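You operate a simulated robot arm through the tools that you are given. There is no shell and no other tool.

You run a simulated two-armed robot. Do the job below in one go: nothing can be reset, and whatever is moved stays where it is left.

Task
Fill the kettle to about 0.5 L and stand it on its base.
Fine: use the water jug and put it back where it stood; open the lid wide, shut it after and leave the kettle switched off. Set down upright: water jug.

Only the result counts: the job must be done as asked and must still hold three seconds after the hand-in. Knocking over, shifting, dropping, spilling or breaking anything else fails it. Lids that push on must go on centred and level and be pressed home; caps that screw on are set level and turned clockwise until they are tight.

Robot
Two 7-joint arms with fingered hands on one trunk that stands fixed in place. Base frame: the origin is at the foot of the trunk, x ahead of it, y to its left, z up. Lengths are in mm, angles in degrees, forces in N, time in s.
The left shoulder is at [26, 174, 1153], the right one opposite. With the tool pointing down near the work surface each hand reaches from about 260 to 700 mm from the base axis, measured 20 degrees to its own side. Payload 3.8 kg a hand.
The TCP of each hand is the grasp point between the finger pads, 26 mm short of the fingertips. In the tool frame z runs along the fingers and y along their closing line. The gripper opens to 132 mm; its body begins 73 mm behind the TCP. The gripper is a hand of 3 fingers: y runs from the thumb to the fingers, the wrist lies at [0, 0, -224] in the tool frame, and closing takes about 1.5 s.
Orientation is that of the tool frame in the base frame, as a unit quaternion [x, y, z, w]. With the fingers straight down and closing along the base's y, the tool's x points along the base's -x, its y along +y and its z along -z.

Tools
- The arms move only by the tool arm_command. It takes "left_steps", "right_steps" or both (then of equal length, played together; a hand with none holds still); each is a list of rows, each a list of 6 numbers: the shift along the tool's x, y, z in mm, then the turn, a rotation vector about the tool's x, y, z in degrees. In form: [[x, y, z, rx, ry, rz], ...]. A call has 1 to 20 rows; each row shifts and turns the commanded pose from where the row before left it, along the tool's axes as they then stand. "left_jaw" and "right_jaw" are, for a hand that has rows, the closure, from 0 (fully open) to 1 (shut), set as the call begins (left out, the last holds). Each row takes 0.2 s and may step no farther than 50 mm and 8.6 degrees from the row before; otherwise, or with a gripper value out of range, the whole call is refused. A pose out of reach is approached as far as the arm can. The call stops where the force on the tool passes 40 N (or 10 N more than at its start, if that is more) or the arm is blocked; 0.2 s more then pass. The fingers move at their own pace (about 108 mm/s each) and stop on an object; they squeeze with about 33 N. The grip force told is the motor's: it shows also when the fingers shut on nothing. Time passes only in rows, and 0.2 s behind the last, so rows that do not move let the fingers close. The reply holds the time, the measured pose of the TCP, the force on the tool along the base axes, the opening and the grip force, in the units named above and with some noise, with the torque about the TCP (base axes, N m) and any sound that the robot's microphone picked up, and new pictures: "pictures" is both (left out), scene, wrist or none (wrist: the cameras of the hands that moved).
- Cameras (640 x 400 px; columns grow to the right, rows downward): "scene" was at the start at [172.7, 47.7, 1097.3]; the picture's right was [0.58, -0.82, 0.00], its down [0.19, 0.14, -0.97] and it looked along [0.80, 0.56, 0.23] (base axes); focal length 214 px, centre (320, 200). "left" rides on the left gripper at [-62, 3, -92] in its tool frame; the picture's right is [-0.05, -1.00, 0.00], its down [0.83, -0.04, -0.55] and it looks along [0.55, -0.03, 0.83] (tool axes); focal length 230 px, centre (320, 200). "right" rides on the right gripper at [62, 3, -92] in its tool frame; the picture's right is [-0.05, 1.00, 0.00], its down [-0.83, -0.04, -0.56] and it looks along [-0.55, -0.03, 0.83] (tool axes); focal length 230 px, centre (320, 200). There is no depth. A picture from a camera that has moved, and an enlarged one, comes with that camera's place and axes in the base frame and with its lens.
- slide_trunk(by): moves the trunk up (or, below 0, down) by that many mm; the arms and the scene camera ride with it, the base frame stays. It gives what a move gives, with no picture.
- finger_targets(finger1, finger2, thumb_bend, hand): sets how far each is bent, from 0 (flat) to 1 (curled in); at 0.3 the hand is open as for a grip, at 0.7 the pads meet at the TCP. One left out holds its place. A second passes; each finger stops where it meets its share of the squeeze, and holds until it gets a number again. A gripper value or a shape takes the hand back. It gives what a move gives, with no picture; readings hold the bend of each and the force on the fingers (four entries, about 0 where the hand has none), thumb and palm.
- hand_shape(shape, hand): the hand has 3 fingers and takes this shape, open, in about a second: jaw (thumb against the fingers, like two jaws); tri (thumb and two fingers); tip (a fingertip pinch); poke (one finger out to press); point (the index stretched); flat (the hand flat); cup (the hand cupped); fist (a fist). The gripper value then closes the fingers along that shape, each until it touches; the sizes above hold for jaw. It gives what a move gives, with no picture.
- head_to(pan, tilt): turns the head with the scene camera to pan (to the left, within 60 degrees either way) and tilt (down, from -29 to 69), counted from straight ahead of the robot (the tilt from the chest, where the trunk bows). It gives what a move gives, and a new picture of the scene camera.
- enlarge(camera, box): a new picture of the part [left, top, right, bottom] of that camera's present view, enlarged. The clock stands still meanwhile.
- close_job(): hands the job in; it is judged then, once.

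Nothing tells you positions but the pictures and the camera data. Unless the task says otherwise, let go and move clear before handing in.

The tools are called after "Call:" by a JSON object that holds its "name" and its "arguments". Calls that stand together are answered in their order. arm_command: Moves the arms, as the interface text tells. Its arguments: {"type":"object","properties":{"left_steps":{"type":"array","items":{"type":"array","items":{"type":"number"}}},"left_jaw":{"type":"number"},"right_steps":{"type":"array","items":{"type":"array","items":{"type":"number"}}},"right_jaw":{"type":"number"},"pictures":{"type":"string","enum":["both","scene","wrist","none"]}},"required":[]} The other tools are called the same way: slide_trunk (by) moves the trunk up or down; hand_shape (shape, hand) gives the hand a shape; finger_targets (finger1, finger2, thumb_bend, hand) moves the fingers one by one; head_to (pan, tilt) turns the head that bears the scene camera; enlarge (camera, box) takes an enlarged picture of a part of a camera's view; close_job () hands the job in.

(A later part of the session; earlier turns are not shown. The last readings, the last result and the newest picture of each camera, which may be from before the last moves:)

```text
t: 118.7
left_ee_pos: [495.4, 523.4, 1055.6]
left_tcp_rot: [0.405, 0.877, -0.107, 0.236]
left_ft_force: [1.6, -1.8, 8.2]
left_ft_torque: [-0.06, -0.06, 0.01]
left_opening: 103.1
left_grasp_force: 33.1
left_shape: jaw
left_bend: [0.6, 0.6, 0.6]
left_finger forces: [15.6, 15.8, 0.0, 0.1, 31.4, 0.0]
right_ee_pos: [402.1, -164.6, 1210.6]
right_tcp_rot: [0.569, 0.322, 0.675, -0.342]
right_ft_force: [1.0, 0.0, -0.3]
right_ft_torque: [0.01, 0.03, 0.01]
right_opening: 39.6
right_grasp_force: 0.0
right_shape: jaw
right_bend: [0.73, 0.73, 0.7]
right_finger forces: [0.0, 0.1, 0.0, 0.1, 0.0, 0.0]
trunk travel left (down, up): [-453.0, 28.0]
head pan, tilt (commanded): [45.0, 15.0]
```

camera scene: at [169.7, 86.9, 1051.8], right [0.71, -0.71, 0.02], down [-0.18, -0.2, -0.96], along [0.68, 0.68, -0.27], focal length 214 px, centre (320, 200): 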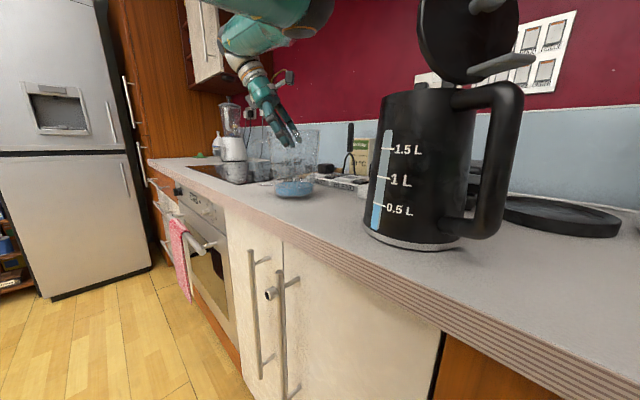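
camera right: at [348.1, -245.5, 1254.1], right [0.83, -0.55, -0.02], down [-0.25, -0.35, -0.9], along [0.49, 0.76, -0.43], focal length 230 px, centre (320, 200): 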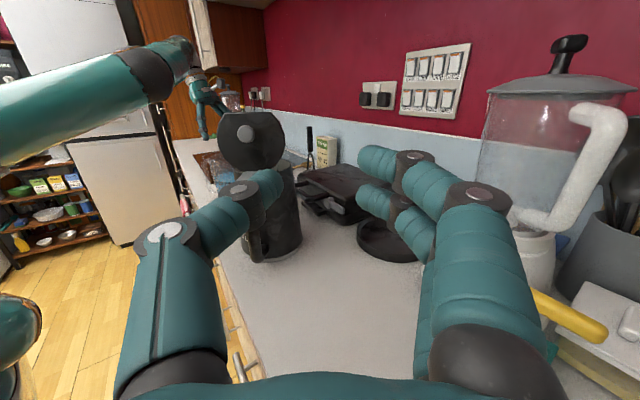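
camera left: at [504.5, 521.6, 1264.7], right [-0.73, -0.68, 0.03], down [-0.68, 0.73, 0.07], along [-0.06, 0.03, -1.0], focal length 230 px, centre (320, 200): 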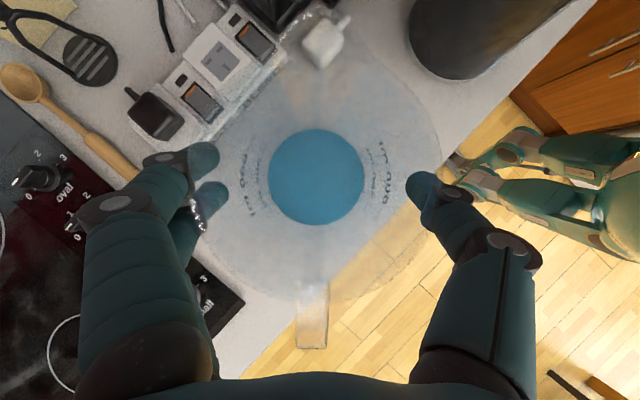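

The counter now carries the jug (8 N). Releasing and rising.

Call:
{"name": "arm_command", "arguments": {"left_steps": [[0, 0, 0, 0, 0, 0], [0, 0, 0, 0, 0, 0], [0, 0, 0, 0, 0, 0], [0, 0, 0, 0, 0, 0], [-5, 0, -8.7, 0, 0, 0], [-8.75, 0, -15.2, 0, 0, 0], [-8.75, 0, -15.2, 0, 0, 0], [-8.75, 0, -15.2, 0, 0, 0]], "left_jaw": 0, "pictures": "both"}}

Call:
{"name": "enlarge", "arguments": {"camera": "scene", "box": [200, 40, 400, 240]}}

```text
t: 120.5
left_ee_pos: [495.8, 524.2, 1117.7]
left_tcp_rot: [0.405, 0.877, -0.109, 0.235]
left_ft_force: [0.4, 0.1, -0.3]
left_ft_torque: [0.04, -0.01, 0.0]
left_opening: 131.6
left_grasp_force: 0.0
left_shape: jaw
left_bend: [0.3, 0.3, 0.3]
left_finger forces: [0.0, 0.0, 0.0, 0.0, 0.0, 0.0]
right_ee_pos: [401.8, -164.2, 1208.9]
right_tcp_rot: [0.569, 0.323, 0.674, -0.343]
right_ft_force: [0.0, 1.2, 0.6]
right_ft_torque: [0.02, 0.0, 0.03]
right_opening: 39.5
right_grasp_force: 0.1
right_shape: jaw
right_bend: [0.73, 0.73, 0.7]
right_finger forces: [0.0, 0.0, 0.1, 0.0, 0.0, 0.0]
trunk travel left (down, up): [-453.0, 28.0]
head pan, tilt (commanded): [45.0, 15.0]
camera scene: at [169.6, 86.8, 1051.9], right [0.71, -0.71, 0.02], down [-0.18, -0.2, -0.96], along [0.68, 0.68, -0.27], focal length 214 px, centre (320, 200)
camera left: at [504.3, 520.6, 1227.1], right [-0.73, -0.68, 0.03], down [-0.68, 0.73, 0.07], along [-0.06, 0.03, -1.0], focal length 230 px, centre (320, 200)
```

scene: 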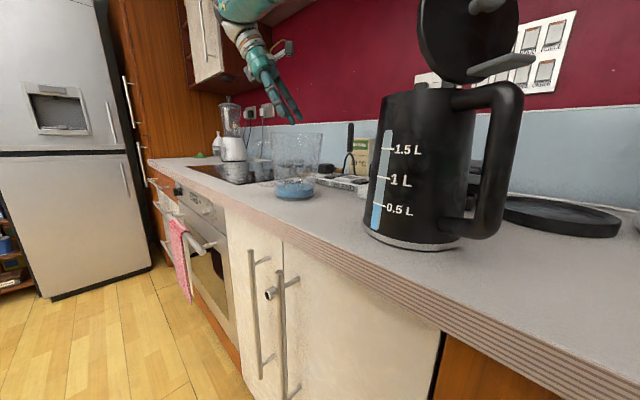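
left: 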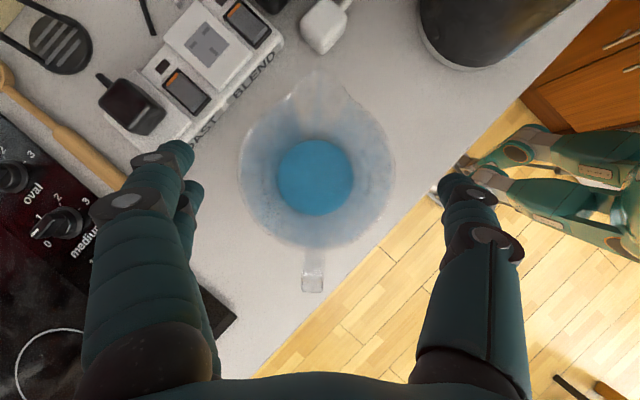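

```text
2.00 times, centred on (300, 140) of scene
camera zoom: at [169.6, 86.8, 1051.9], right [0.71, -0.71, 0.02], down [-0.18, -0.2, -0.96], along [0.68, 0.68, -0.27], focal length 429 px, centre (360, 320)
```

zoom: 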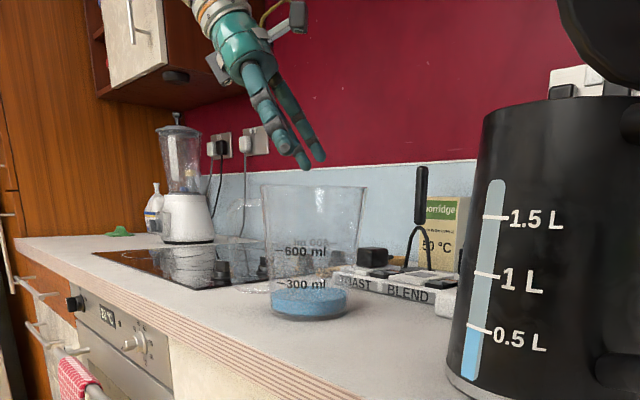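

The jug stands upright back on its spot, released. I will withdraw the left arm clear and look at the kettle lid with the right camera.

Call:
{"name": "arm_command", "arguments": {"left_steps": [[0, 0, -10, 0, 0, 0], [4.6, -23.4, -14.2, 0, 0, 0], [4.6, -23.4, -14.2, 0, 0, 0], [4.6, -23.4, -14.2, 0, 0, 0], [4.6, -23.4, -14.2, 0, 0, 0], [4.6, -23.4, -14.2, 0, 0, 0], [4.6, -23.4, -14.2, 0, 0, 0], [0, 0, 0, 0, 7.5, 0], [0, 0, 0, 0, 7.5, 0], [0, 0, 0, 0, 7.5, 0], [0, 0, 0, 0, 7.5, 0]], "pictures": "scene"}}

Call:
{"name": "enlarge", "arguments": {"camera": "right", "box": [160, 60, 480, 300]}}

```text
t: 122.9
left_ee_pos: [344.3, 487.7, 1186.4]
left_tcp_rot: [0.419, 0.908, 0.001, 0.0]
left_ft_force: [0.7, -0.9, -0.3]
left_ft_torque: [0.03, 0.0, 0.03]
left_opening: 131.9
left_grasp_force: 0.1
left_shape: jaw
left_bend: [0.3, 0.3, 0.3]
left_finger forces: [0.0, 0.0, 0.0, 0.1, 0.0, 0.0]
right_ee_pos: [402.8, -163.3, 1208.9]
right_tcp_rot: [0.569, 0.323, 0.674, -0.343]
right_ft_force: [-0.7, 0.0, -1.2]
right_ft_torque: [-0.02, -0.02, 0.01]
right_opening: 39.3
right_grasp_force: 0.2
right_shape: jaw
right_bend: [0.73, 0.73, 0.7]
right_finger forces: [0.1, 0.0, 0.1, 0.0, 0.0, 0.0]
trunk travel left (down, up): [-453.0, 28.0]
head pan, tilt (commanded): [45.0, 15.0]
camera scene: at [169.7, 86.9, 1051.8], right [0.71, -0.71, 0.02], down [-0.18, -0.2, -0.96], along [0.68, 0.68, -0.27], focal length 214 px, centre (320, 200)
```

scene: 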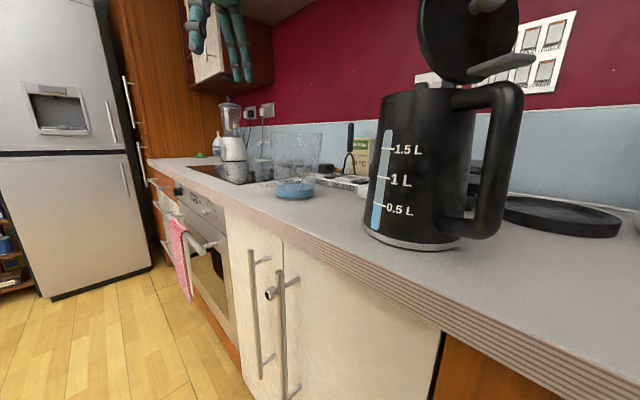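

```text
1.67 times, centred on (320, 180) of right
camera zoom: at [346.8, -246.7, 1257.4], right [0.83, -0.55, -0.01], down [-0.24, -0.36, -0.9], along [0.5, 0.75, -0.43], focal length 384 px, centre (320, 233)
```

zoom: 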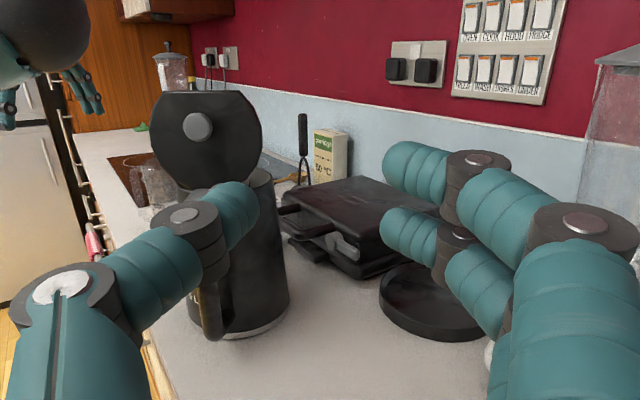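

The lid stands open with its knob facing the right hand. I will bring the right hand behind the knob via a safe waypoint, fingers part-open.

Call:
{"name": "arm_command", "arguments": {"right_steps": [[-4.9, -15.5, 28, 0, 0, 0], [-4.9, -15.5, 28, 0, 0, 0], [-4.9, -15.5, 28, 0, 0, 0], [-4.9, -15.5, 28, 0, 0, 0], [-4.9, -15.5, 28, 0, 0, 0], [-4.9, -15.5, 28, 0, 0, 0]], "right_jaw": 0.6, "pictures": "wrist"}}

Call:
{"name": "enlarge", "arguments": {"camera": "right", "box": [160, 60, 480, 300]}}

```text
t: 124.3
left_ee_pos: [345.6, 466.2, 1193.4]
left_tcp_rot: [0.419, 0.908, 0.008, -0.005]
left_ft_force: [-0.9, -0.5, 0.1]
left_ft_torque: [-0.03, -0.04, -0.03]
left_opening: 132.0
left_grasp_force: 0.1
left_shape: jaw
left_bend: [0.3, 0.3, 0.3]
left_finger forces: [0.1, 0.1, 0.0, 0.1, 0.1, 0.0]
right_ee_pos: [422.5, 9.1, 1199.9]
right_tcp_rot: [0.569, 0.313, 0.676, -0.349]
right_ft_force: [0.6, 0.0, 0.1]
right_ft_torque: [0.01, -0.02, 0.0]
right_opening: 52.7
right_grasp_force: 0.1
right_shape: jaw
right_bend: [0.73, 0.73, 0.7]
right_finger forces: [0.1, 0.1, 0.0, 0.1, 0.0, 0.0]
trunk travel left (down, up): [-453.0, 28.0]
head pan, tilt (commanded): [45.0, 15.0]
camera right: at [368.1, -75.9, 1246.3], right [0.83, -0.55, -0.02], down [-0.25, -0.34, -0.91], along [0.49, 0.76, -0.42], focal length 230 px, centre (320, 200)
```

right: 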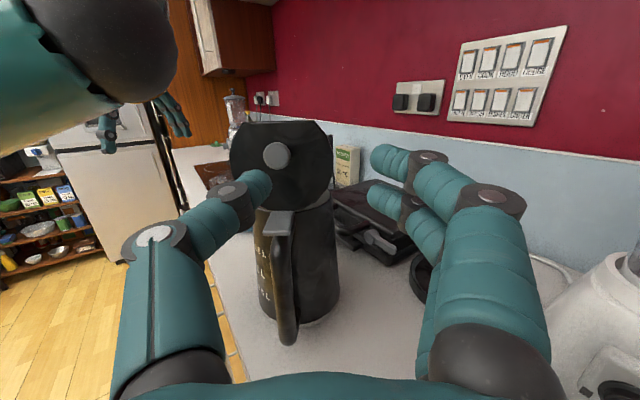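

```text
1.67 times, centred on (320, 180) of right
camera zoom: at [368.1, -75.9, 1246.3], right [0.83, -0.55, -0.02], down [-0.25, -0.34, -0.91], along [0.49, 0.76, -0.42], focal length 384 px, centre (320, 233)
```

zoom: 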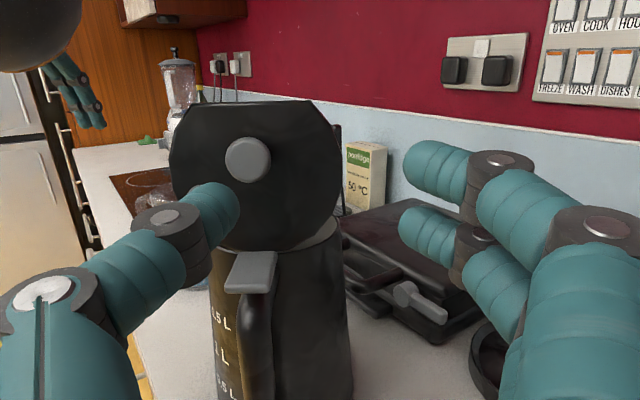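

The knob's face is at about [460, 147, 1189]. I will move to a standoff straight behind it.

Call:
{"name": "arm_command", "arguments": {"right_steps": [[-8, -15.6, 20.1, 0, 0, 0], [-8, -15.6, 20.1, 0, 0, 0], [-8, -15.6, 20.1, 0, 0, 0]], "right_jaw": 0.6, "pictures": "wrist"}}

Call:
{"name": "enlarge", "arguments": {"camera": "right", "box": [200, 60, 440, 340]}}

```text
t: 125.1
left_ee_pos: [346.0, 465.4, 1193.6]
left_tcp_rot: [0.419, 0.908, 0.01, -0.006]
left_ft_force: [0.2, 0.8, 0.2]
left_ft_torque: [0.04, 0.02, 0.0]
left_opening: 131.8
left_grasp_force: 0.0
left_shape: jaw
left_bend: [0.3, 0.3, 0.3]
left_finger forces: [0.0, 0.1, 0.0, 0.1, 0.0, 0.1]
right_ee_pos: [421.4, 85.7, 1183.2]
right_tcp_rot: [0.568, 0.313, 0.677, -0.348]
right_ft_force: [-0.1, -0.2, 0.1]
right_ft_torque: [-0.03, 0.0, -0.03]
right_opening: 52.8
right_grasp_force: 0.1
right_shape: jaw
right_bend: [0.73, 0.73, 0.7]
right_finger forces: [0.1, 0.0, 0.0, 0.0, 0.0, 0.0]
trunk travel left (down, up): [-453.0, 28.0]
head pan, tilt (commanded): [45.0, 15.0]
camera right: at [366.2, 1.5, 1230.4], right [0.83, -0.55, -0.02], down [-0.25, -0.34, -0.91], along [0.49, 0.76, -0.42], focal length 230 px, centre (320, 200)
```

right: 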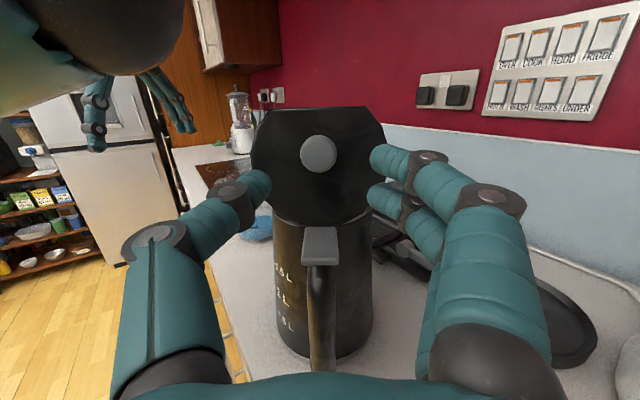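

```text
1.43 times, centred on (320, 200) of right
camera zoom: at [366.2, 1.5, 1230.4], right [0.83, -0.55, -0.02], down [-0.25, -0.34, -0.91], along [0.49, 0.76, -0.42], focal length 329 px, centre (320, 200)
```

zoom: 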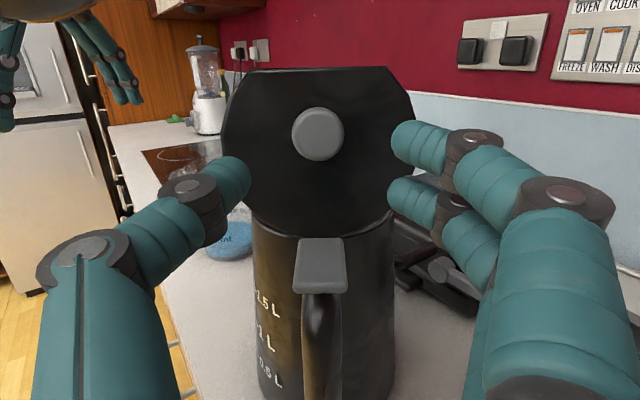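

Well aligned. I will advance so the fingertips straddle the knob head.

Call:
{"name": "arm_command", "arguments": {"right_steps": [[-1, -0.6, 15, 0, 0, 0], [-1, -0.6, 15, 0, 0, 0], [-1, -0.6, 14, 0, 0, 0]], "pictures": "wrist"}}

Call:
{"name": "enlarge", "arguments": {"camera": "right", "box": [200, 60, 440, 340]}}

```text
t: 125.9
left_ee_pos: [346.1, 464.5, 1192.0]
left_tcp_rot: [0.42, 0.908, 0.009, -0.005]
left_ft_force: [-0.4, -0.3, 0.0]
left_ft_torque: [0.01, -0.02, -0.01]
left_opening: 131.7
left_grasp_force: 0.1
left_shape: jaw
left_bend: [0.3, 0.3, 0.3]
left_finger forces: [0.0, 0.0, 0.0, 0.1, 0.0, 0.0]
right_ee_pos: [443.3, 123.2, 1187.1]
right_tcp_rot: [0.568, 0.313, 0.676, -0.349]
right_ft_force: [-0.5, 0.4, 0.1]
right_ft_torque: [-0.05, -0.01, -0.02]
right_opening: 52.6
right_grasp_force: 0.0
right_shape: jaw
right_bend: [0.73, 0.73, 0.7]
right_finger forces: [0.0, 0.0, 0.1, 0.0, 0.0, 0.0]
trunk travel left (down, up): [-453.0, 28.0]
head pan, tilt (commanded): [45.0, 15.0]
camera right: at [388.4, 38.5, 1233.3], right [0.83, -0.55, -0.03], down [-0.25, -0.33, -0.91], along [0.49, 0.76, -0.42], focal length 230 px, centre (320, 200)
```

right: 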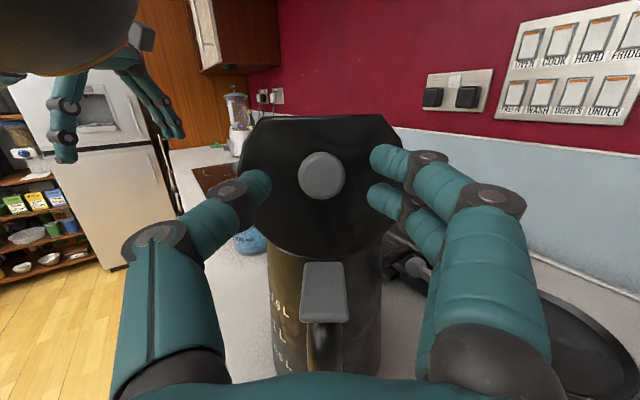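

```text
1.43 times, centred on (320, 200) of right
camera zoom: at [388.4, 38.5, 1233.3], right [0.83, -0.55, -0.03], down [-0.25, -0.33, -0.91], along [0.49, 0.76, -0.42], focal length 329 px, centre (320, 200)
```

zoom: 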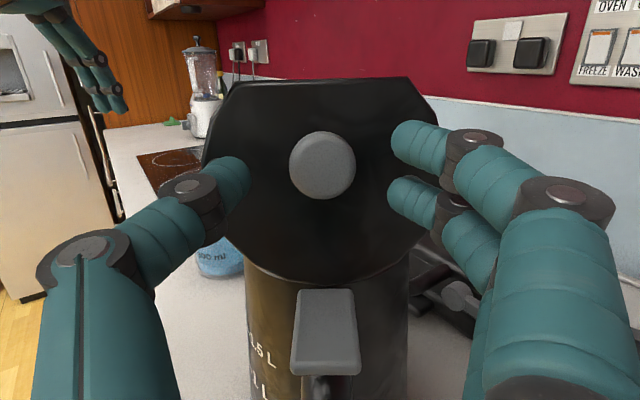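

Call:
{"name": "arm_command", "arguments": {"right_steps": [[1.5, 0, 8, 0, 0, 0], [1.5, 0, 8, 0, 0, 0], [0, 0, 0, 0, 0, 0]], "pictures": "none"}}

Call:
{"name": "arm_command", "arguments": {"right_steps": [[0, 0, 0, 0, 0, 0], [0, 0, 0, 0, 0, 0], [0, 0, 0, 0, 0, 0], [0, 0, 0, 0, 0, 0]], "right_jaw": 0.87, "pictures": "wrist"}}

Call:
{"name": "enlarge", "arguments": {"camera": "right", "box": [200, 60, 440, 340]}}

```text
t: 126.7
left_ee_pos: [346.6, 463.7, 1193.9]
left_tcp_rot: [0.42, 0.908, 0.01, -0.005]
left_ft_force: [0.2, -0.7, -0.5]
left_ft_torque: [0.0, -0.01, -0.03]
left_opening: 131.8
left_grasp_force: 0.1
left_shape: jaw
left_bend: [0.3, 0.3, 0.3]
left_finger forces: [0.1, 0.0, 0.0, 0.0, 0.1, 0.0]
right_ee_pos: [452.0, 134.6, 1191.9]
right_tcp_rot: [0.568, 0.313, 0.676, -0.35]
right_ft_force: [-0.5, 0.2, -0.7]
right_ft_torque: [0.02, 0.0, 0.01]
right_opening: 52.4
right_grasp_force: 0.0
right_shape: jaw
right_bend: [0.73, 0.73, 0.7]
right_finger forces: [0.0, 0.0, 0.0, 0.1, 0.1, 0.1]
trunk travel left (down, up): [-453.0, 28.0]
head pan, tilt (commanded): [45.0, 15.0]
```

```text
t: 127.7
left_ee_pos: [345.4, 464.2, 1193.1]
left_tcp_rot: [0.42, 0.908, 0.009, -0.005]
left_ft_force: [0.3, -0.3, -0.5]
left_ft_torque: [0.02, 0.01, 0.0]
left_opening: 132.2
left_grasp_force: 0.1
left_shape: jaw
left_bend: [0.3, 0.3, 0.3]
left_finger forces: [0.0, 0.0, 0.0, 0.1, 0.1, 0.0]
right_ee_pos: [449.9, 135.6, 1193.4]
right_tcp_rot: [0.566, 0.315, 0.676, -0.351]
right_ft_force: [-2.6, 1.3, 2.1]
right_ft_torque: [0.06, -0.02, 0.16]
right_opening: 9.7
right_grasp_force: 33.2
right_shape: jaw
right_bend: [0.72, 0.72, 0.71]
right_finger forces: [0.0, 18.0, 0.0, 0.0, 29.7, 0.0]
trunk travel left (down, up): [-453.0, 28.0]
head pan, tilt (commanded): [45.0, 15.0]
camera right: at [395.5, 51.0, 1239.9], right [0.83, -0.55, -0.02], down [-0.25, -0.33, -0.91], along [0.49, 0.76, -0.41], focal length 230 px, centre (320, 200)
```

right: 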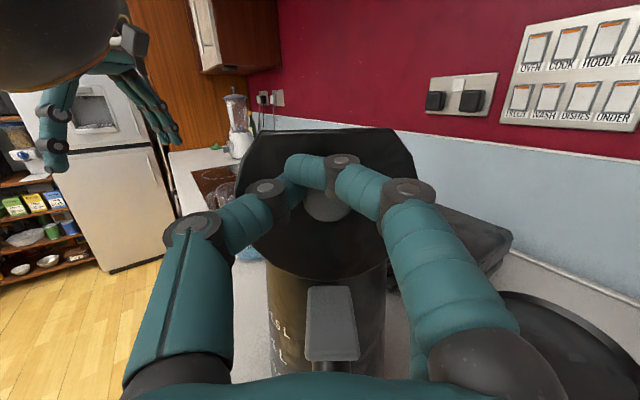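

```text
1.43 times, centred on (320, 200) of right
camera zoom: at [395.5, 51.0, 1239.9], right [0.83, -0.55, -0.02], down [-0.25, -0.33, -0.91], along [0.49, 0.76, -0.41], focal length 329 px, centre (320, 200)
```

zoom: 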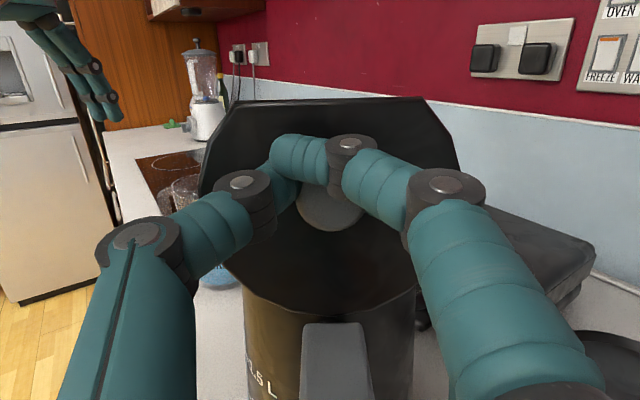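

The hand was a few millimetres too high, so the fingers closed above the knob's middle. I will open, lower 9 mm and close again.

Call:
{"name": "arm_command", "arguments": {"right_steps": [[0, 0, 0, 0, 0, 0], [0, 0, 0, 0, 0, 0], [0, 0, 0, 0, 0, 0], [-4.5, 0, 0, 0, 0, 0], [-5.5, 0, 1, 0, 0, 0], [0, 0, 0, 0, 0, 0]], "right_jaw": 0.6, "pictures": "wrist"}}

Call:
{"name": "enlarge", "arguments": {"camera": "right", "box": [200, 60, 440, 340]}}

```text
t: 129.1
left_ee_pos: [346.5, 464.1, 1193.8]
left_tcp_rot: [0.42, 0.908, 0.009, -0.006]
left_ft_force: [0.8, -0.2, -0.2]
left_ft_torque: [-0.03, -0.03, -0.02]
left_opening: 131.9
left_grasp_force: 0.1
left_shape: jaw
left_bend: [0.3, 0.3, 0.3]
left_finger forces: [0.0, 0.0, 0.1, 0.0, 0.1, 0.0]
right_ee_pos: [453.2, 137.5, 1182.8]
right_tcp_rot: [0.568, 0.314, 0.675, -0.351]
right_ft_force: [0.0, -0.4, 0.6]
right_ft_torque: [0.03, 0.01, 0.03]
right_opening: 52.4
right_grasp_force: 0.0
right_shape: jaw
right_bend: [0.73, 0.73, 0.7]
right_finger forces: [0.1, 0.0, 0.0, 0.0, 0.0, 0.0]
trunk travel left (down, up): [-453.0, 28.0]
head pan, tilt (commanded): [45.0, 15.0]
camera right: at [398.4, 52.9, 1229.0], right [0.83, -0.55, -0.03], down [-0.25, -0.33, -0.91], along [0.49, 0.76, -0.42], focal length 230 px, centre (320, 200)
```

right: 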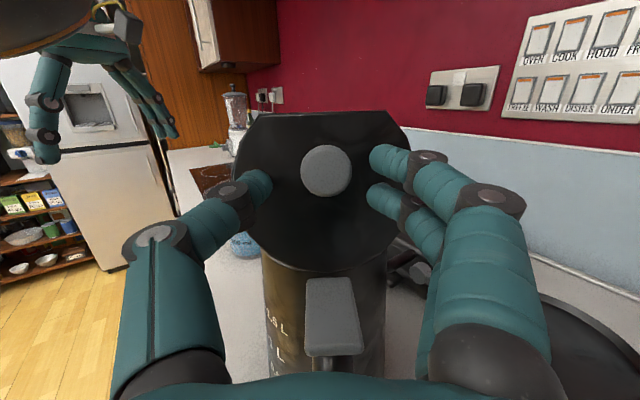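

```text
1.43 times, centred on (320, 200) of right
camera zoom: at [398.4, 52.9, 1229.0], right [0.83, -0.55, -0.03], down [-0.25, -0.33, -0.91], along [0.49, 0.76, -0.42], focal length 329 px, centre (320, 200)
```

zoom: 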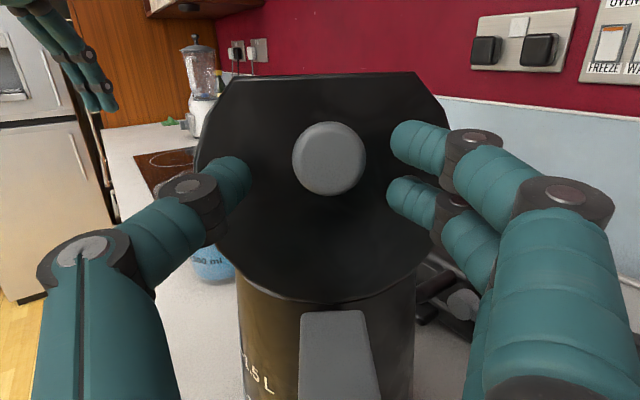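

Call:
{"name": "arm_command", "arguments": {"right_steps": [[0, 0, 0, 0, 0, 0], [0, 0, 0, 0, 0, 0], [0, 0, 0, 0, 0, 0], [0, 0, 0, 0, 0, 0]], "right_jaw": 0.87, "pictures": "wrist"}}

Call:
{"name": "enlarge", "arguments": {"camera": "right", "box": [200, 60, 440, 340]}}

```text
t: 130.1
left_ee_pos: [347.0, 464.1, 1193.6]
left_tcp_rot: [0.419, 0.908, 0.009, -0.005]
left_ft_force: [-0.7, 0.5, -0.7]
left_ft_torque: [-0.05, -0.03, -0.01]
left_opening: 131.8
left_grasp_force: 0.1
left_shape: jaw
left_bend: [0.3, 0.3, 0.3]
left_finger forces: [0.0, 0.0, 0.0, 0.1, 0.0, 0.1]
right_ee_pos: [452.2, 137.4, 1181.8]
right_tcp_rot: [0.568, 0.314, 0.675, -0.35]
right_ft_force: [2.0, -1.3, 0.1]
right_ft_torque: [0.04, 0.02, -0.04]
right_opening: 18.2
right_grasp_force: 0.1
right_shape: jaw
right_bend: [0.71, 0.72, 0.7]
right_finger forces: [2.4, 0.2, 0.0, 0.1, 0.1, 0.0]
trunk travel left (down, up): [-453.0, 28.0]
head pan, tilt (commanded): [45.0, 15.0]
camera right: at [398.6, 52.5, 1229.1], right [0.83, -0.55, -0.03], down [-0.25, -0.33, -0.91], along [0.49, 0.76, -0.42], focal length 230 px, centre (320, 200)
```

right: 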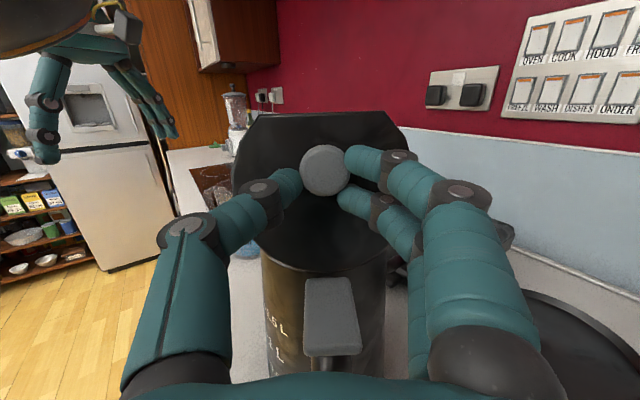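

```text
1.43 times, centred on (320, 200) of right
camera zoom: at [398.6, 52.5, 1229.1], right [0.83, -0.55, -0.03], down [-0.25, -0.33, -0.91], along [0.49, 0.76, -0.42], focal length 329 px, centre (320, 200)
```

zoom: 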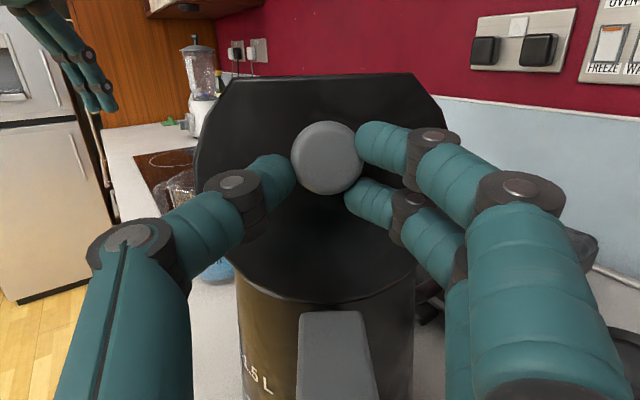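

The knob is lightly held between the fingertips. I will swing the lid back along the reverse arc in stages.

Call:
{"name": "arm_command", "arguments": {"right_steps": [[0, 0, 0, 0, 0, 0], [1.71, 0, 7.38, 0, -4, 0], [1.44, 0, 7.37, 0, -4, 0], [1.19, 0, 7.39, 0, -4, 0], [0.94, 0, 7.37, 0, -4, 0], [0.68, 0, 7.35, 0, -4, 0]], "right_jaw": 0.876, "pictures": "both"}}

Call:
{"name": "enlarge", "arguments": {"camera": "right", "box": [200, 60, 440, 340]}}

```text
t: 131.5
left_ee_pos: [347.7, 463.9, 1193.3]
left_tcp_rot: [0.419, 0.908, 0.009, -0.005]
left_ft_force: [-0.5, -1.0, -0.1]
left_ft_torque: [0.0, -0.02, -0.01]
left_opening: 131.8
left_grasp_force: 0.1
left_shape: jaw
left_bend: [0.3, 0.3, 0.3]
left_finger forces: [0.0, 0.0, 0.0, 0.0, 0.1, 0.0]
right_ee_pos: [472.3, 167.1, 1189.0]
right_tcp_rot: [0.677, 0.369, 0.567, -0.289]
right_ft_force: [-0.3, -0.7, -1.9]
right_ft_torque: [-0.02, 0.05, -0.03]
right_opening: 16.8
right_grasp_force: 0.0
right_shape: jaw
right_bend: [0.72, 0.72, 0.7]
right_finger forces: [0.0, 1.8, 0.0, 0.0, 0.7, 0.0]
trunk travel left (down, up): [-453.0, 28.0]
head pan, tilt (commanded): [45.0, 15.0]
camera scene: at [172.1, 66.9, 1052.7], right [0.71, -0.71, 0.0], down [-0.18, -0.18, -0.97], along [0.68, 0.68, -0.26], focal length 214 px, centre (320, 200)
camera right: at [429.9, 102.0, 1267.8], right [0.82, -0.57, -0.02], down [-0.41, -0.57, -0.71], along [0.39, 0.6, -0.7], focal length 230 px, centre (320, 200)
```

scene: 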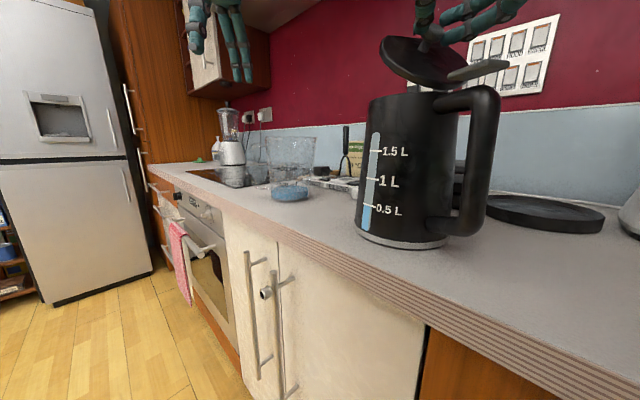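
right: 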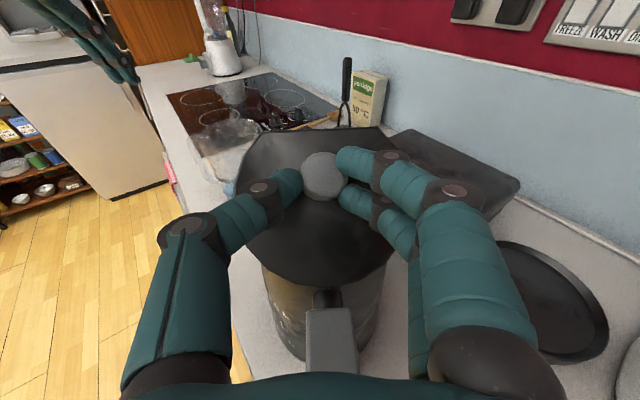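

```text
1.43 times, centred on (320, 200) of right
camera zoom: at [429.9, 102.0, 1267.8], right [0.82, -0.57, -0.02], down [-0.41, -0.57, -0.71], along [0.39, 0.6, -0.7], focal length 329 px, centre (320, 200)
```

zoom: 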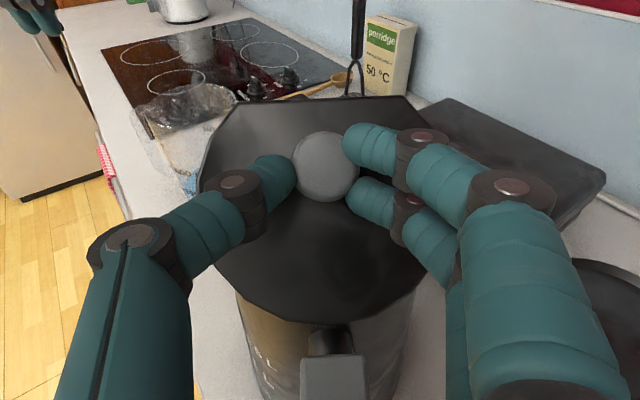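

The lid is swinging closed under control. Continuing.

Call:
{"name": "arm_command", "arguments": {"right_steps": [[0.43, 0, 7.32, 0, -4, 0], [0.16, 0, 7.29, 0, -4, 0], [-0.08, 0, 7.23, 0, -4, 0], [-0.33, 0, 7.18, 0, -4, 0], [-0.57, 0, 7.12, 0, -4, 0]], "pictures": "both"}}

Call:
{"name": "enlarge", "arguments": {"camera": "right", "box": [200, 60, 440, 340]}}

```text
t: 132.7
left_ee_pos: [346.3, 463.3, 1193.5]
left_tcp_rot: [0.419, 0.908, 0.01, -0.005]
left_ft_force: [-0.3, 0.4, 0.4]
left_ft_torque: [-0.01, 0.0, -0.02]
left_opening: 131.8
left_grasp_force: 0.0
left_shape: jaw
left_bend: [0.3, 0.3, 0.3]
left_finger forces: [0.1, 0.0, 0.0, 0.0, 0.0, 0.0]
right_ee_pos: [492.1, 196.2, 1178.0]
right_tcp_rot: [0.765, 0.414, 0.441, -0.221]
right_ft_force: [-0.6, -0.3, -0.4]
right_ft_torque: [-0.03, -0.02, -0.03]
right_opening: 16.8
right_grasp_force: 0.1
right_shape: jaw
right_bend: [0.72, 0.72, 0.7]
right_finger forces: [0.0, 1.0, 0.1, 0.0, 0.4, 0.1]
trunk travel left (down, up): [-453.0, 28.0]
head pan, tilt (commanded): [45.0, 15.0]
camera scene: at [172.0, 66.9, 1052.7], right [0.71, -0.71, 0.0], down [-0.18, -0.18, -0.97], along [0.68, 0.68, -0.26], focal length 214 px, centre (320, 200)
camera right: at [466.0, 156.2, 1278.3], right [0.81, -0.58, -0.02], down [-0.53, -0.73, -0.43], along [0.23, 0.36, -0.9], focal length 230 px, centre (320, 200)
```

scene: 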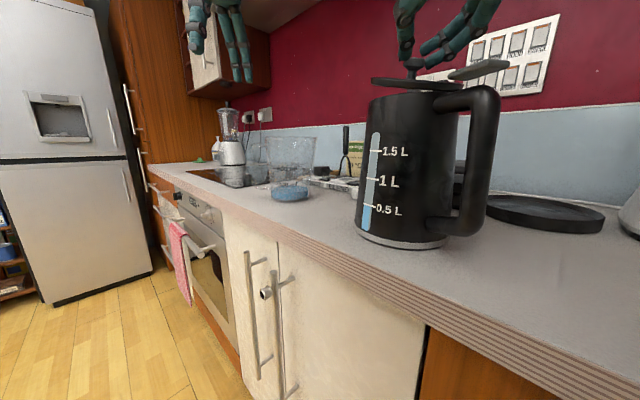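
right: 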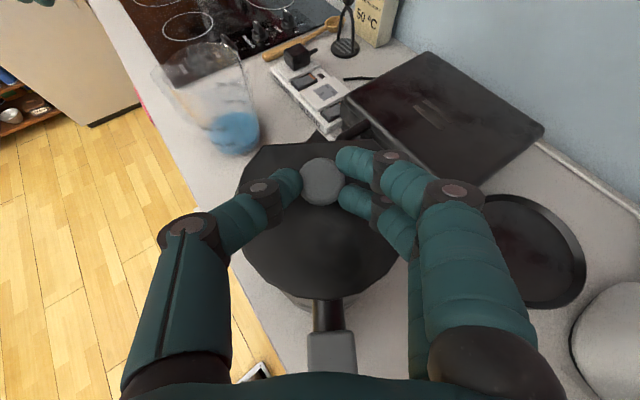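

```text
1.43 times, centred on (320, 200) of right
camera zoom: at [466.0, 156.2, 1278.3], right [0.81, -0.58, -0.02], down [-0.53, -0.73, -0.43], along [0.23, 0.36, -0.9], focal length 329 px, centre (320, 200)
```

zoom: 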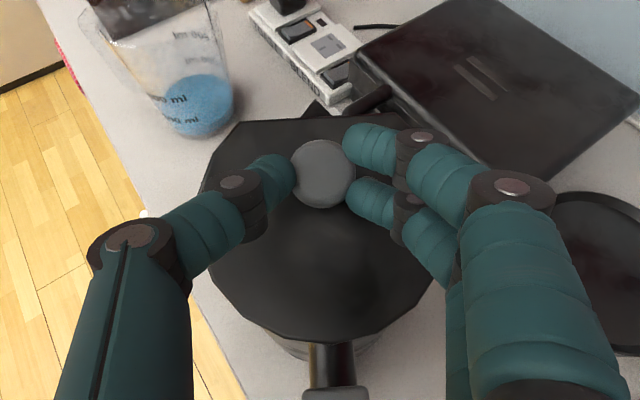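

About 25° left. Continuing more gently.

Call:
{"name": "arm_command", "arguments": {"right_steps": [[-0.83, 0, 7.05, 0, -4, 0], [-1.06, 0, 6.96, 0, -4, 0], [-1.31, 0, 6.87, 0, -4, 0]], "pictures": "both"}}

Call:
{"name": "enlarge", "arguments": {"camera": "scene", "box": [340, 40, 520, 160]}}

```text
t: 133.5
left_ee_pos: [345.9, 464.2, 1193.7]
left_tcp_rot: [0.419, 0.908, 0.009, -0.006]
left_ft_force: [-0.2, 0.9, -0.1]
left_ft_torque: [0.0, 0.01, -0.01]
left_opening: 132.0
left_grasp_force: 0.1
left_shape: jaw
left_bend: [0.3, 0.3, 0.3]
left_finger forces: [0.1, 0.0, 0.1, 0.0, 0.0, 0.1]
right_ee_pos: [501.0, 208.5, 1162.9]
right_tcp_rot: [0.807, 0.435, 0.359, -0.177]
right_ft_force: [-0.3, 0.1, 1.7]
right_ft_torque: [0.02, -0.01, -0.05]
right_opening: 16.6
right_grasp_force: 0.0
right_shape: jaw
right_bend: [0.72, 0.72, 0.7]
right_finger forces: [0.1, 0.8, 0.0, 0.1, 1.3, 0.1]
trunk travel left (down, up): [-453.0, 28.0]
head pan, tilt (commanded): [45.0, 15.0]
camera scene: at [171.8, 66.8, 1052.8], right [0.71, -0.71, 0.0], down [-0.18, -0.18, -0.97], along [0.68, 0.68, -0.26], focal length 214 px, centre (320, 200)
camera right: at [486.7, 186.4, 1271.9], right [0.81, -0.59, -0.01], down [-0.57, -0.79, -0.23], along [0.13, 0.19, -0.97], focal length 230 px, centre (320, 200)
```

scene: 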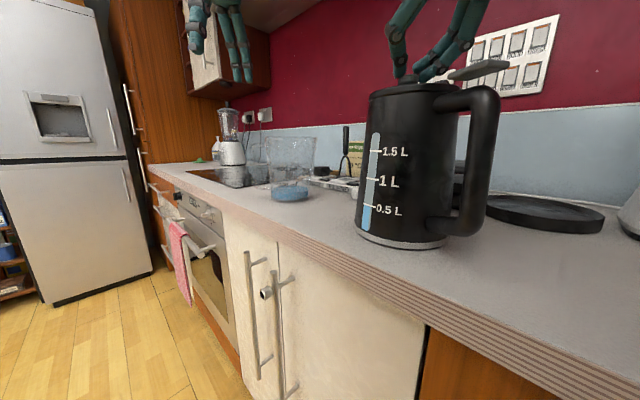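
right: 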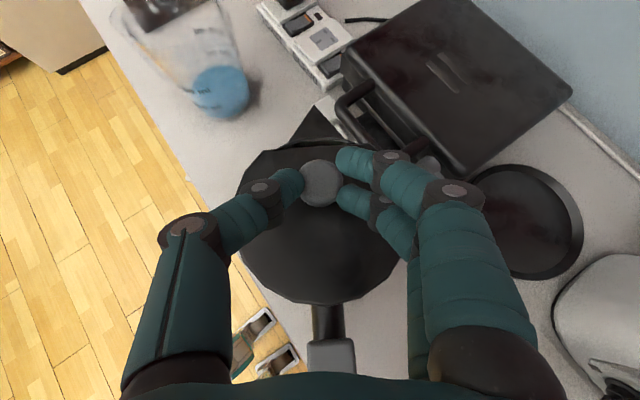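

```text
3.33 times, centred on (430, 100) of scene
camera zoom: at [171.8, 66.8, 1052.8], right [0.71, -0.71, 0.0], down [-0.18, -0.18, -0.97], along [0.68, 0.68, -0.26], focal length 715 px, centre (-47, 533)
```

zoom: 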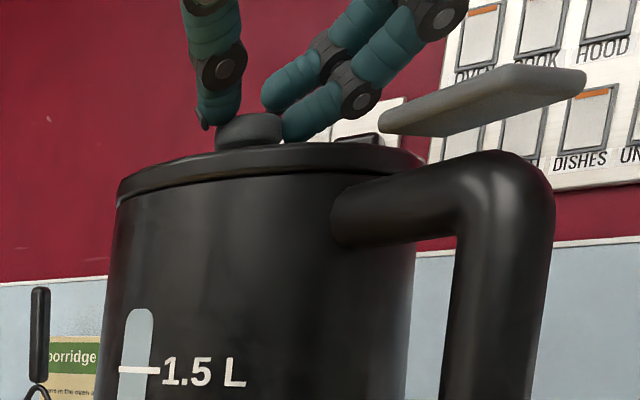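

The lid looks seated. I will release the knob and back off to inspect it.

Call:
{"name": "arm_command", "arguments": {"right_steps": [[0, 0, 0, 0, 0, 0], [0, 0, 0, 0, 0, 0], [0, 0, 0, 0, 0, 0], [7, 0, -7, 0, 0, 0], [10, 0, -10, 0, 0, 0], [10, 0, -10, 0, 0, 0]], "right_jaw": 0.6, "pictures": "both"}}

Call:
{"name": "enlarge", "arguments": {"camera": "scene", "box": [340, 40, 520, 160]}}

Call:
{"name": "enlarge", "arguments": {"camera": "right", "box": [200, 60, 440, 360]}}

```text
t: 134.9
left_ee_pos: [346.5, 464.5, 1193.3]
left_tcp_rot: [0.419, 0.908, 0.009, -0.006]
left_ft_force: [-1.3, 0.0, -0.4]
left_ft_torque: [-0.02, 0.0, 0.05]
left_opening: 131.9
left_grasp_force: 0.1
left_shape: jaw
left_bend: [0.3, 0.3, 0.3]
left_finger forces: [0.0, 0.0, 0.0, 0.0, 0.0, 0.0]
right_ee_pos: [499.1, 207.1, 1200.1]
right_tcp_rot: [0.806, 0.436, 0.359, -0.177]
right_ft_force: [-0.2, 0.9, 0.7]
right_ft_torque: [-0.01, -0.02, 0.01]
right_opening: 52.5
right_grasp_force: 0.0
right_shape: jaw
right_bend: [0.73, 0.73, 0.7]
right_finger forces: [0.1, 0.0, 0.0, 0.0, 0.0, 0.1]
trunk travel left (down, up): [-453.0, 28.0]
head pan, tilt (commanded): [45.0, 15.0]
camera scene: at [171.9, 66.9, 1052.7], right [0.71, -0.71, 0.0], down [-0.18, -0.18, -0.97], along [0.68, 0.68, -0.26], focal length 214 px, centre (320, 200)
camera right: at [485.4, 186.1, 1309.3], right [0.81, -0.59, -0.01], down [-0.57, -0.79, -0.23], along [0.13, 0.19, -0.97], focal length 230 px, centre (320, 200)
```

scene: 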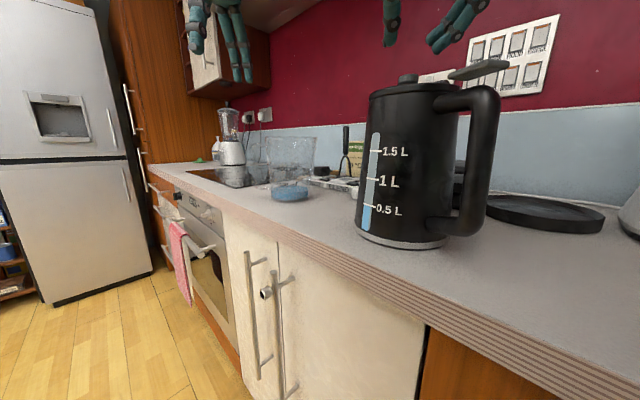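
right: 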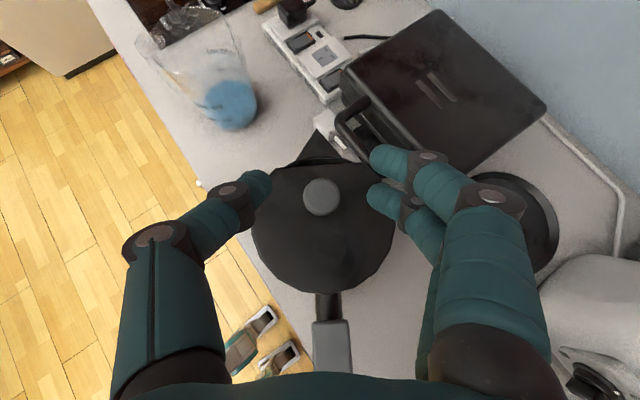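

```text
3.33 times, centred on (430, 100) of scene
camera zoom: at [171.9, 66.9, 1052.7], right [0.71, -0.71, 0.0], down [-0.18, -0.18, -0.97], along [0.68, 0.68, -0.26], focal length 715 px, centre (-47, 533)
```

zoom: 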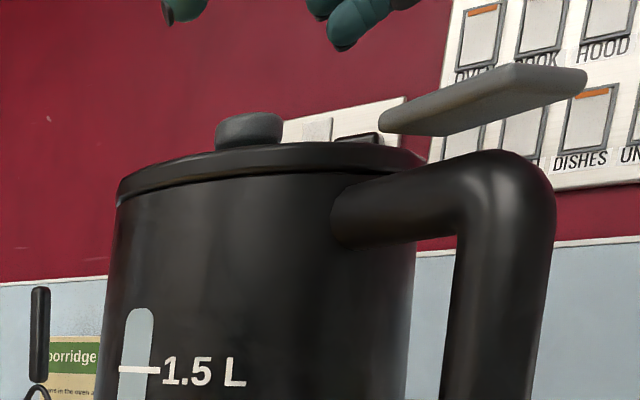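

```text
1.33 times, centred on (320, 210) of right
camera zoom: at [485.4, 186.1, 1309.3], right [0.81, -0.59, -0.01], down [-0.57, -0.79, -0.23], along [0.13, 0.19, -0.97], focal length 307 px, centre (320, 187)
```

zoom: 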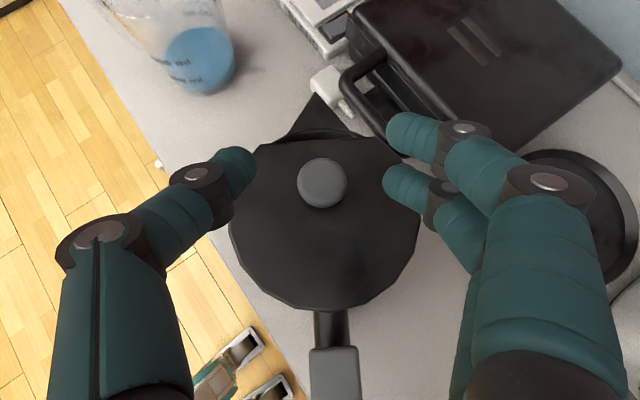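

The lid is shut and flush; the paddle switch is untouched. A handle-only lift would twist heavily, so I plan to lift the kettle by its rim from above with the left hand, leaning toward me. First the right hand moves off to the side, where its camera can see the base plate.

Call:
{"name": "arm_command", "arguments": {"right_steps": [[14.7, 0, -13.6, 0, 0, 0], [-19.8, 23.8, -22.5, 0, 0, 0], [-19.8, 23.8, -22.5, 0, 0, 0], [-19.8, 23.8, -22.5, 0, 0, 0], [-19.8, 23.8, -22.5, 0, 0, 0], [-19.8, 23.8, -22.5, 0, 0, 0], [-19.8, 23.8, -22.5, 0, 0, 0], [-19.8, 23.8, -22.5, 0, 0, 0], [0, 0, 0, 0, 8, 0], [0, 0, 0, 0, 8, 0], [0, 0, 0, 0, 8, 0]], "pictures": "wrist"}}

Call:
{"name": "enlarge", "arguments": {"camera": "right", "box": [260, 150, 480, 350]}}

```text
t: 137.3
left_ee_pos: [346.0, 463.9, 1194.8]
left_tcp_rot: [0.419, 0.908, 0.009, -0.005]
left_ft_force: [0.0, 0.1, 0.8]
left_ft_torque: [-0.03, 0.01, 0.02]
left_opening: 132.0
left_grasp_force: 0.1
left_shape: jaw
left_bend: [0.3, 0.3, 0.3]
left_finger forces: [0.1, 0.1, 0.0, 0.0, 0.0, 0.0]
right_ee_pos: [519.9, -59.4, 1229.6]
right_tcp_rot: [0.714, 0.39, 0.519, -0.265]
right_ft_force: [0.5, 0.6, 0.0]
right_ft_torque: [-0.01, -0.02, 0.03]
right_opening: 52.5
right_grasp_force: 0.0
right_shape: jaw
right_bend: [0.73, 0.73, 0.7]
right_finger forces: [0.0, 0.1, 0.1, 0.1, 0.0, 0.1]
trunk travel left (down, up): [-453.0, 28.0]
head pan, tilt (commanded): [45.0, 15.0]
camera right: at [482.8, -115.7, 1319.3], right [0.82, -0.57, -0.02], down [-0.47, -0.64, -0.61], along [0.33, 0.51, -0.79], focal length 230 px, centre (320, 200)
```

right: 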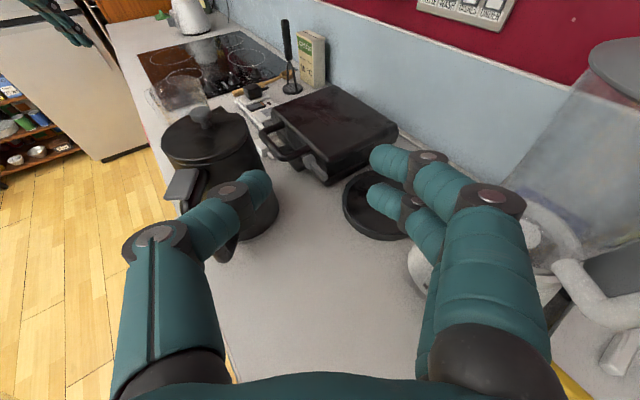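

```text
2.00 times, centred on (370, 250) of right
camera zoom: at [482.8, -115.7, 1319.3], right [0.82, -0.57, -0.02], down [-0.47, -0.64, -0.61], along [0.33, 0.51, -0.79], focal length 460 px, centre (220, 100)
```

zoom: 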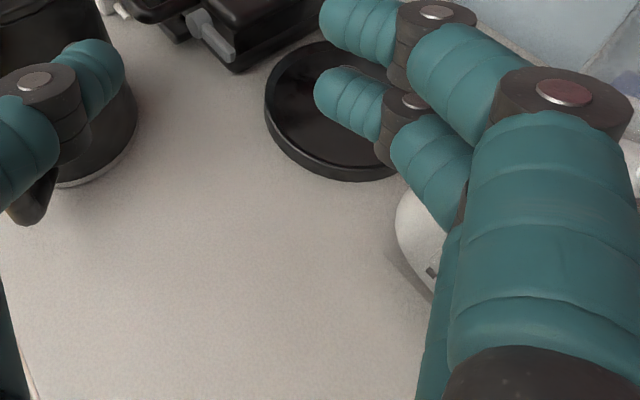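

The right fingers hide part of the base. I will yaw the right hand a little to see it between the fingers.

Call:
{"name": "arm_command", "arguments": {"right_steps": [[0, 0, 0, -7.1, 0, 2.45], [0, 0, 0, -7.1, 0, 2.45]], "pictures": "wrist"}}

Call:
{"name": "enlarge", "arguments": {"camera": "right", "box": [230, 130, 430, 300]}}

Call:
{"name": "head_to", "arguments": {"pan": 10, "tilt": 20}}

```text
t: 137.9
left_ee_pos: [347.2, 464.1, 1192.9]
left_tcp_rot: [0.42, 0.908, 0.009, -0.005]
left_ft_force: [0.3, -0.8, 0.3]
left_ft_torque: [0.01, -0.01, -0.02]
left_opening: 131.8
left_grasp_force: 0.1
left_shape: jaw
left_bend: [0.3, 0.3, 0.3]
left_finger forces: [0.0, 0.0, 0.1, 0.0, 0.1, 0.1]
right_ee_pos: [520.4, -58.8, 1230.7]
right_tcp_rot: [0.757, 0.29, 0.552, -0.195]
right_ft_force: [0.1, 0.2, 1.4]
right_ft_torque: [0.01, 0.0, 0.01]
right_opening: 52.3
right_grasp_force: 0.1
right_shape: jaw
right_bend: [0.73, 0.73, 0.7]
right_finger forces: [0.0, 0.0, 0.1, 0.0, 0.0, 0.0]
trunk travel left (down, up): [-453.0, 28.0]
head pan, tilt (commanded): [45.0, 15.0]
camera right: at [469.0, -104.2, 1319.3], right [0.64, -0.77, -0.02], down [-0.62, -0.5, -0.61], along [0.46, 0.41, -0.79], focal length 230 px, centre (320, 200)
```

right: 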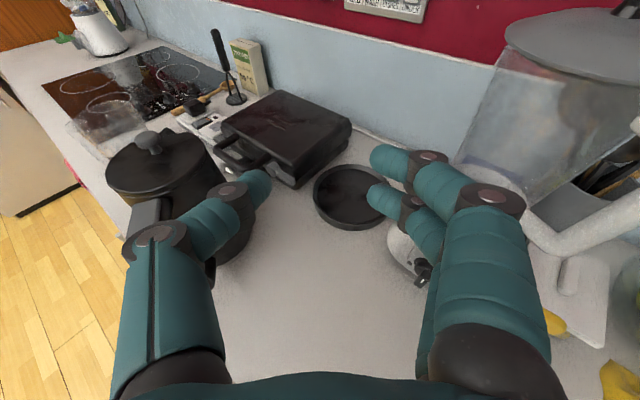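

```text
2.35 times, centred on (330, 215) of right
camera zoom: at [469.0, -104.2, 1319.3], right [0.64, -0.77, -0.02], down [-0.62, -0.5, -0.61], along [0.46, 0.41, -0.79], focal length 541 px, centre (296, 165)
```

zoom: 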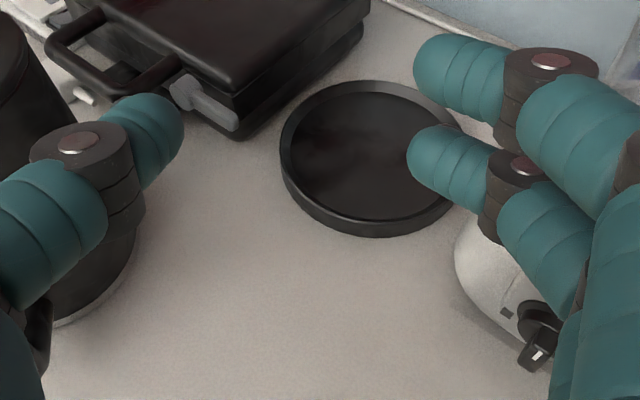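

```text
t: 138.9
left_ee_pos: [346.0, 463.1, 1194.1]
left_tcp_rot: [0.419, 0.908, 0.009, -0.005]
left_ft_force: [0.0, 0.1, -0.5]
left_ft_torque: [-0.02, -0.04, -0.01]
left_opening: 132.0
left_grasp_force: 0.1
left_shape: jaw
left_bend: [0.3, 0.3, 0.3]
left_finger forces: [0.1, 0.1, 0.1, 0.0, 0.0, 0.2]
right_ee_pos: [520.1, -58.4, 1230.2]
right_tcp_rot: [0.758, 0.291, 0.55, -0.196]
right_ft_force: [0.3, -0.7, 0.1]
right_ft_torque: [0.0, 0.03, 0.03]
right_opening: 52.4
right_grasp_force: 0.0
right_shape: jaw
right_bend: [0.73, 0.73, 0.7]
right_finger forces: [0.1, 0.0, 0.1, 0.0, 0.0, 0.0]
trunk travel left (down, up): [-453.0, 28.0]
head pan, tilt (commanded): [10.0, 20.0]
camera scene: at [197.6, 17.0, 1044.6], right [0.17, -0.98, 0.0], down [-0.34, -0.06, -0.94], along [0.93, 0.16, -0.34], focal length 214 px, centre (320, 200)
```

scene: 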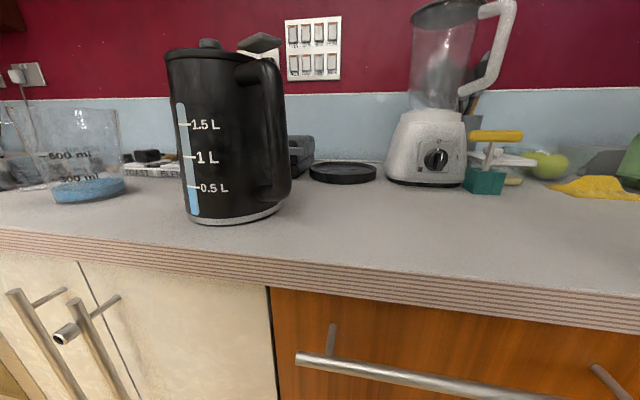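

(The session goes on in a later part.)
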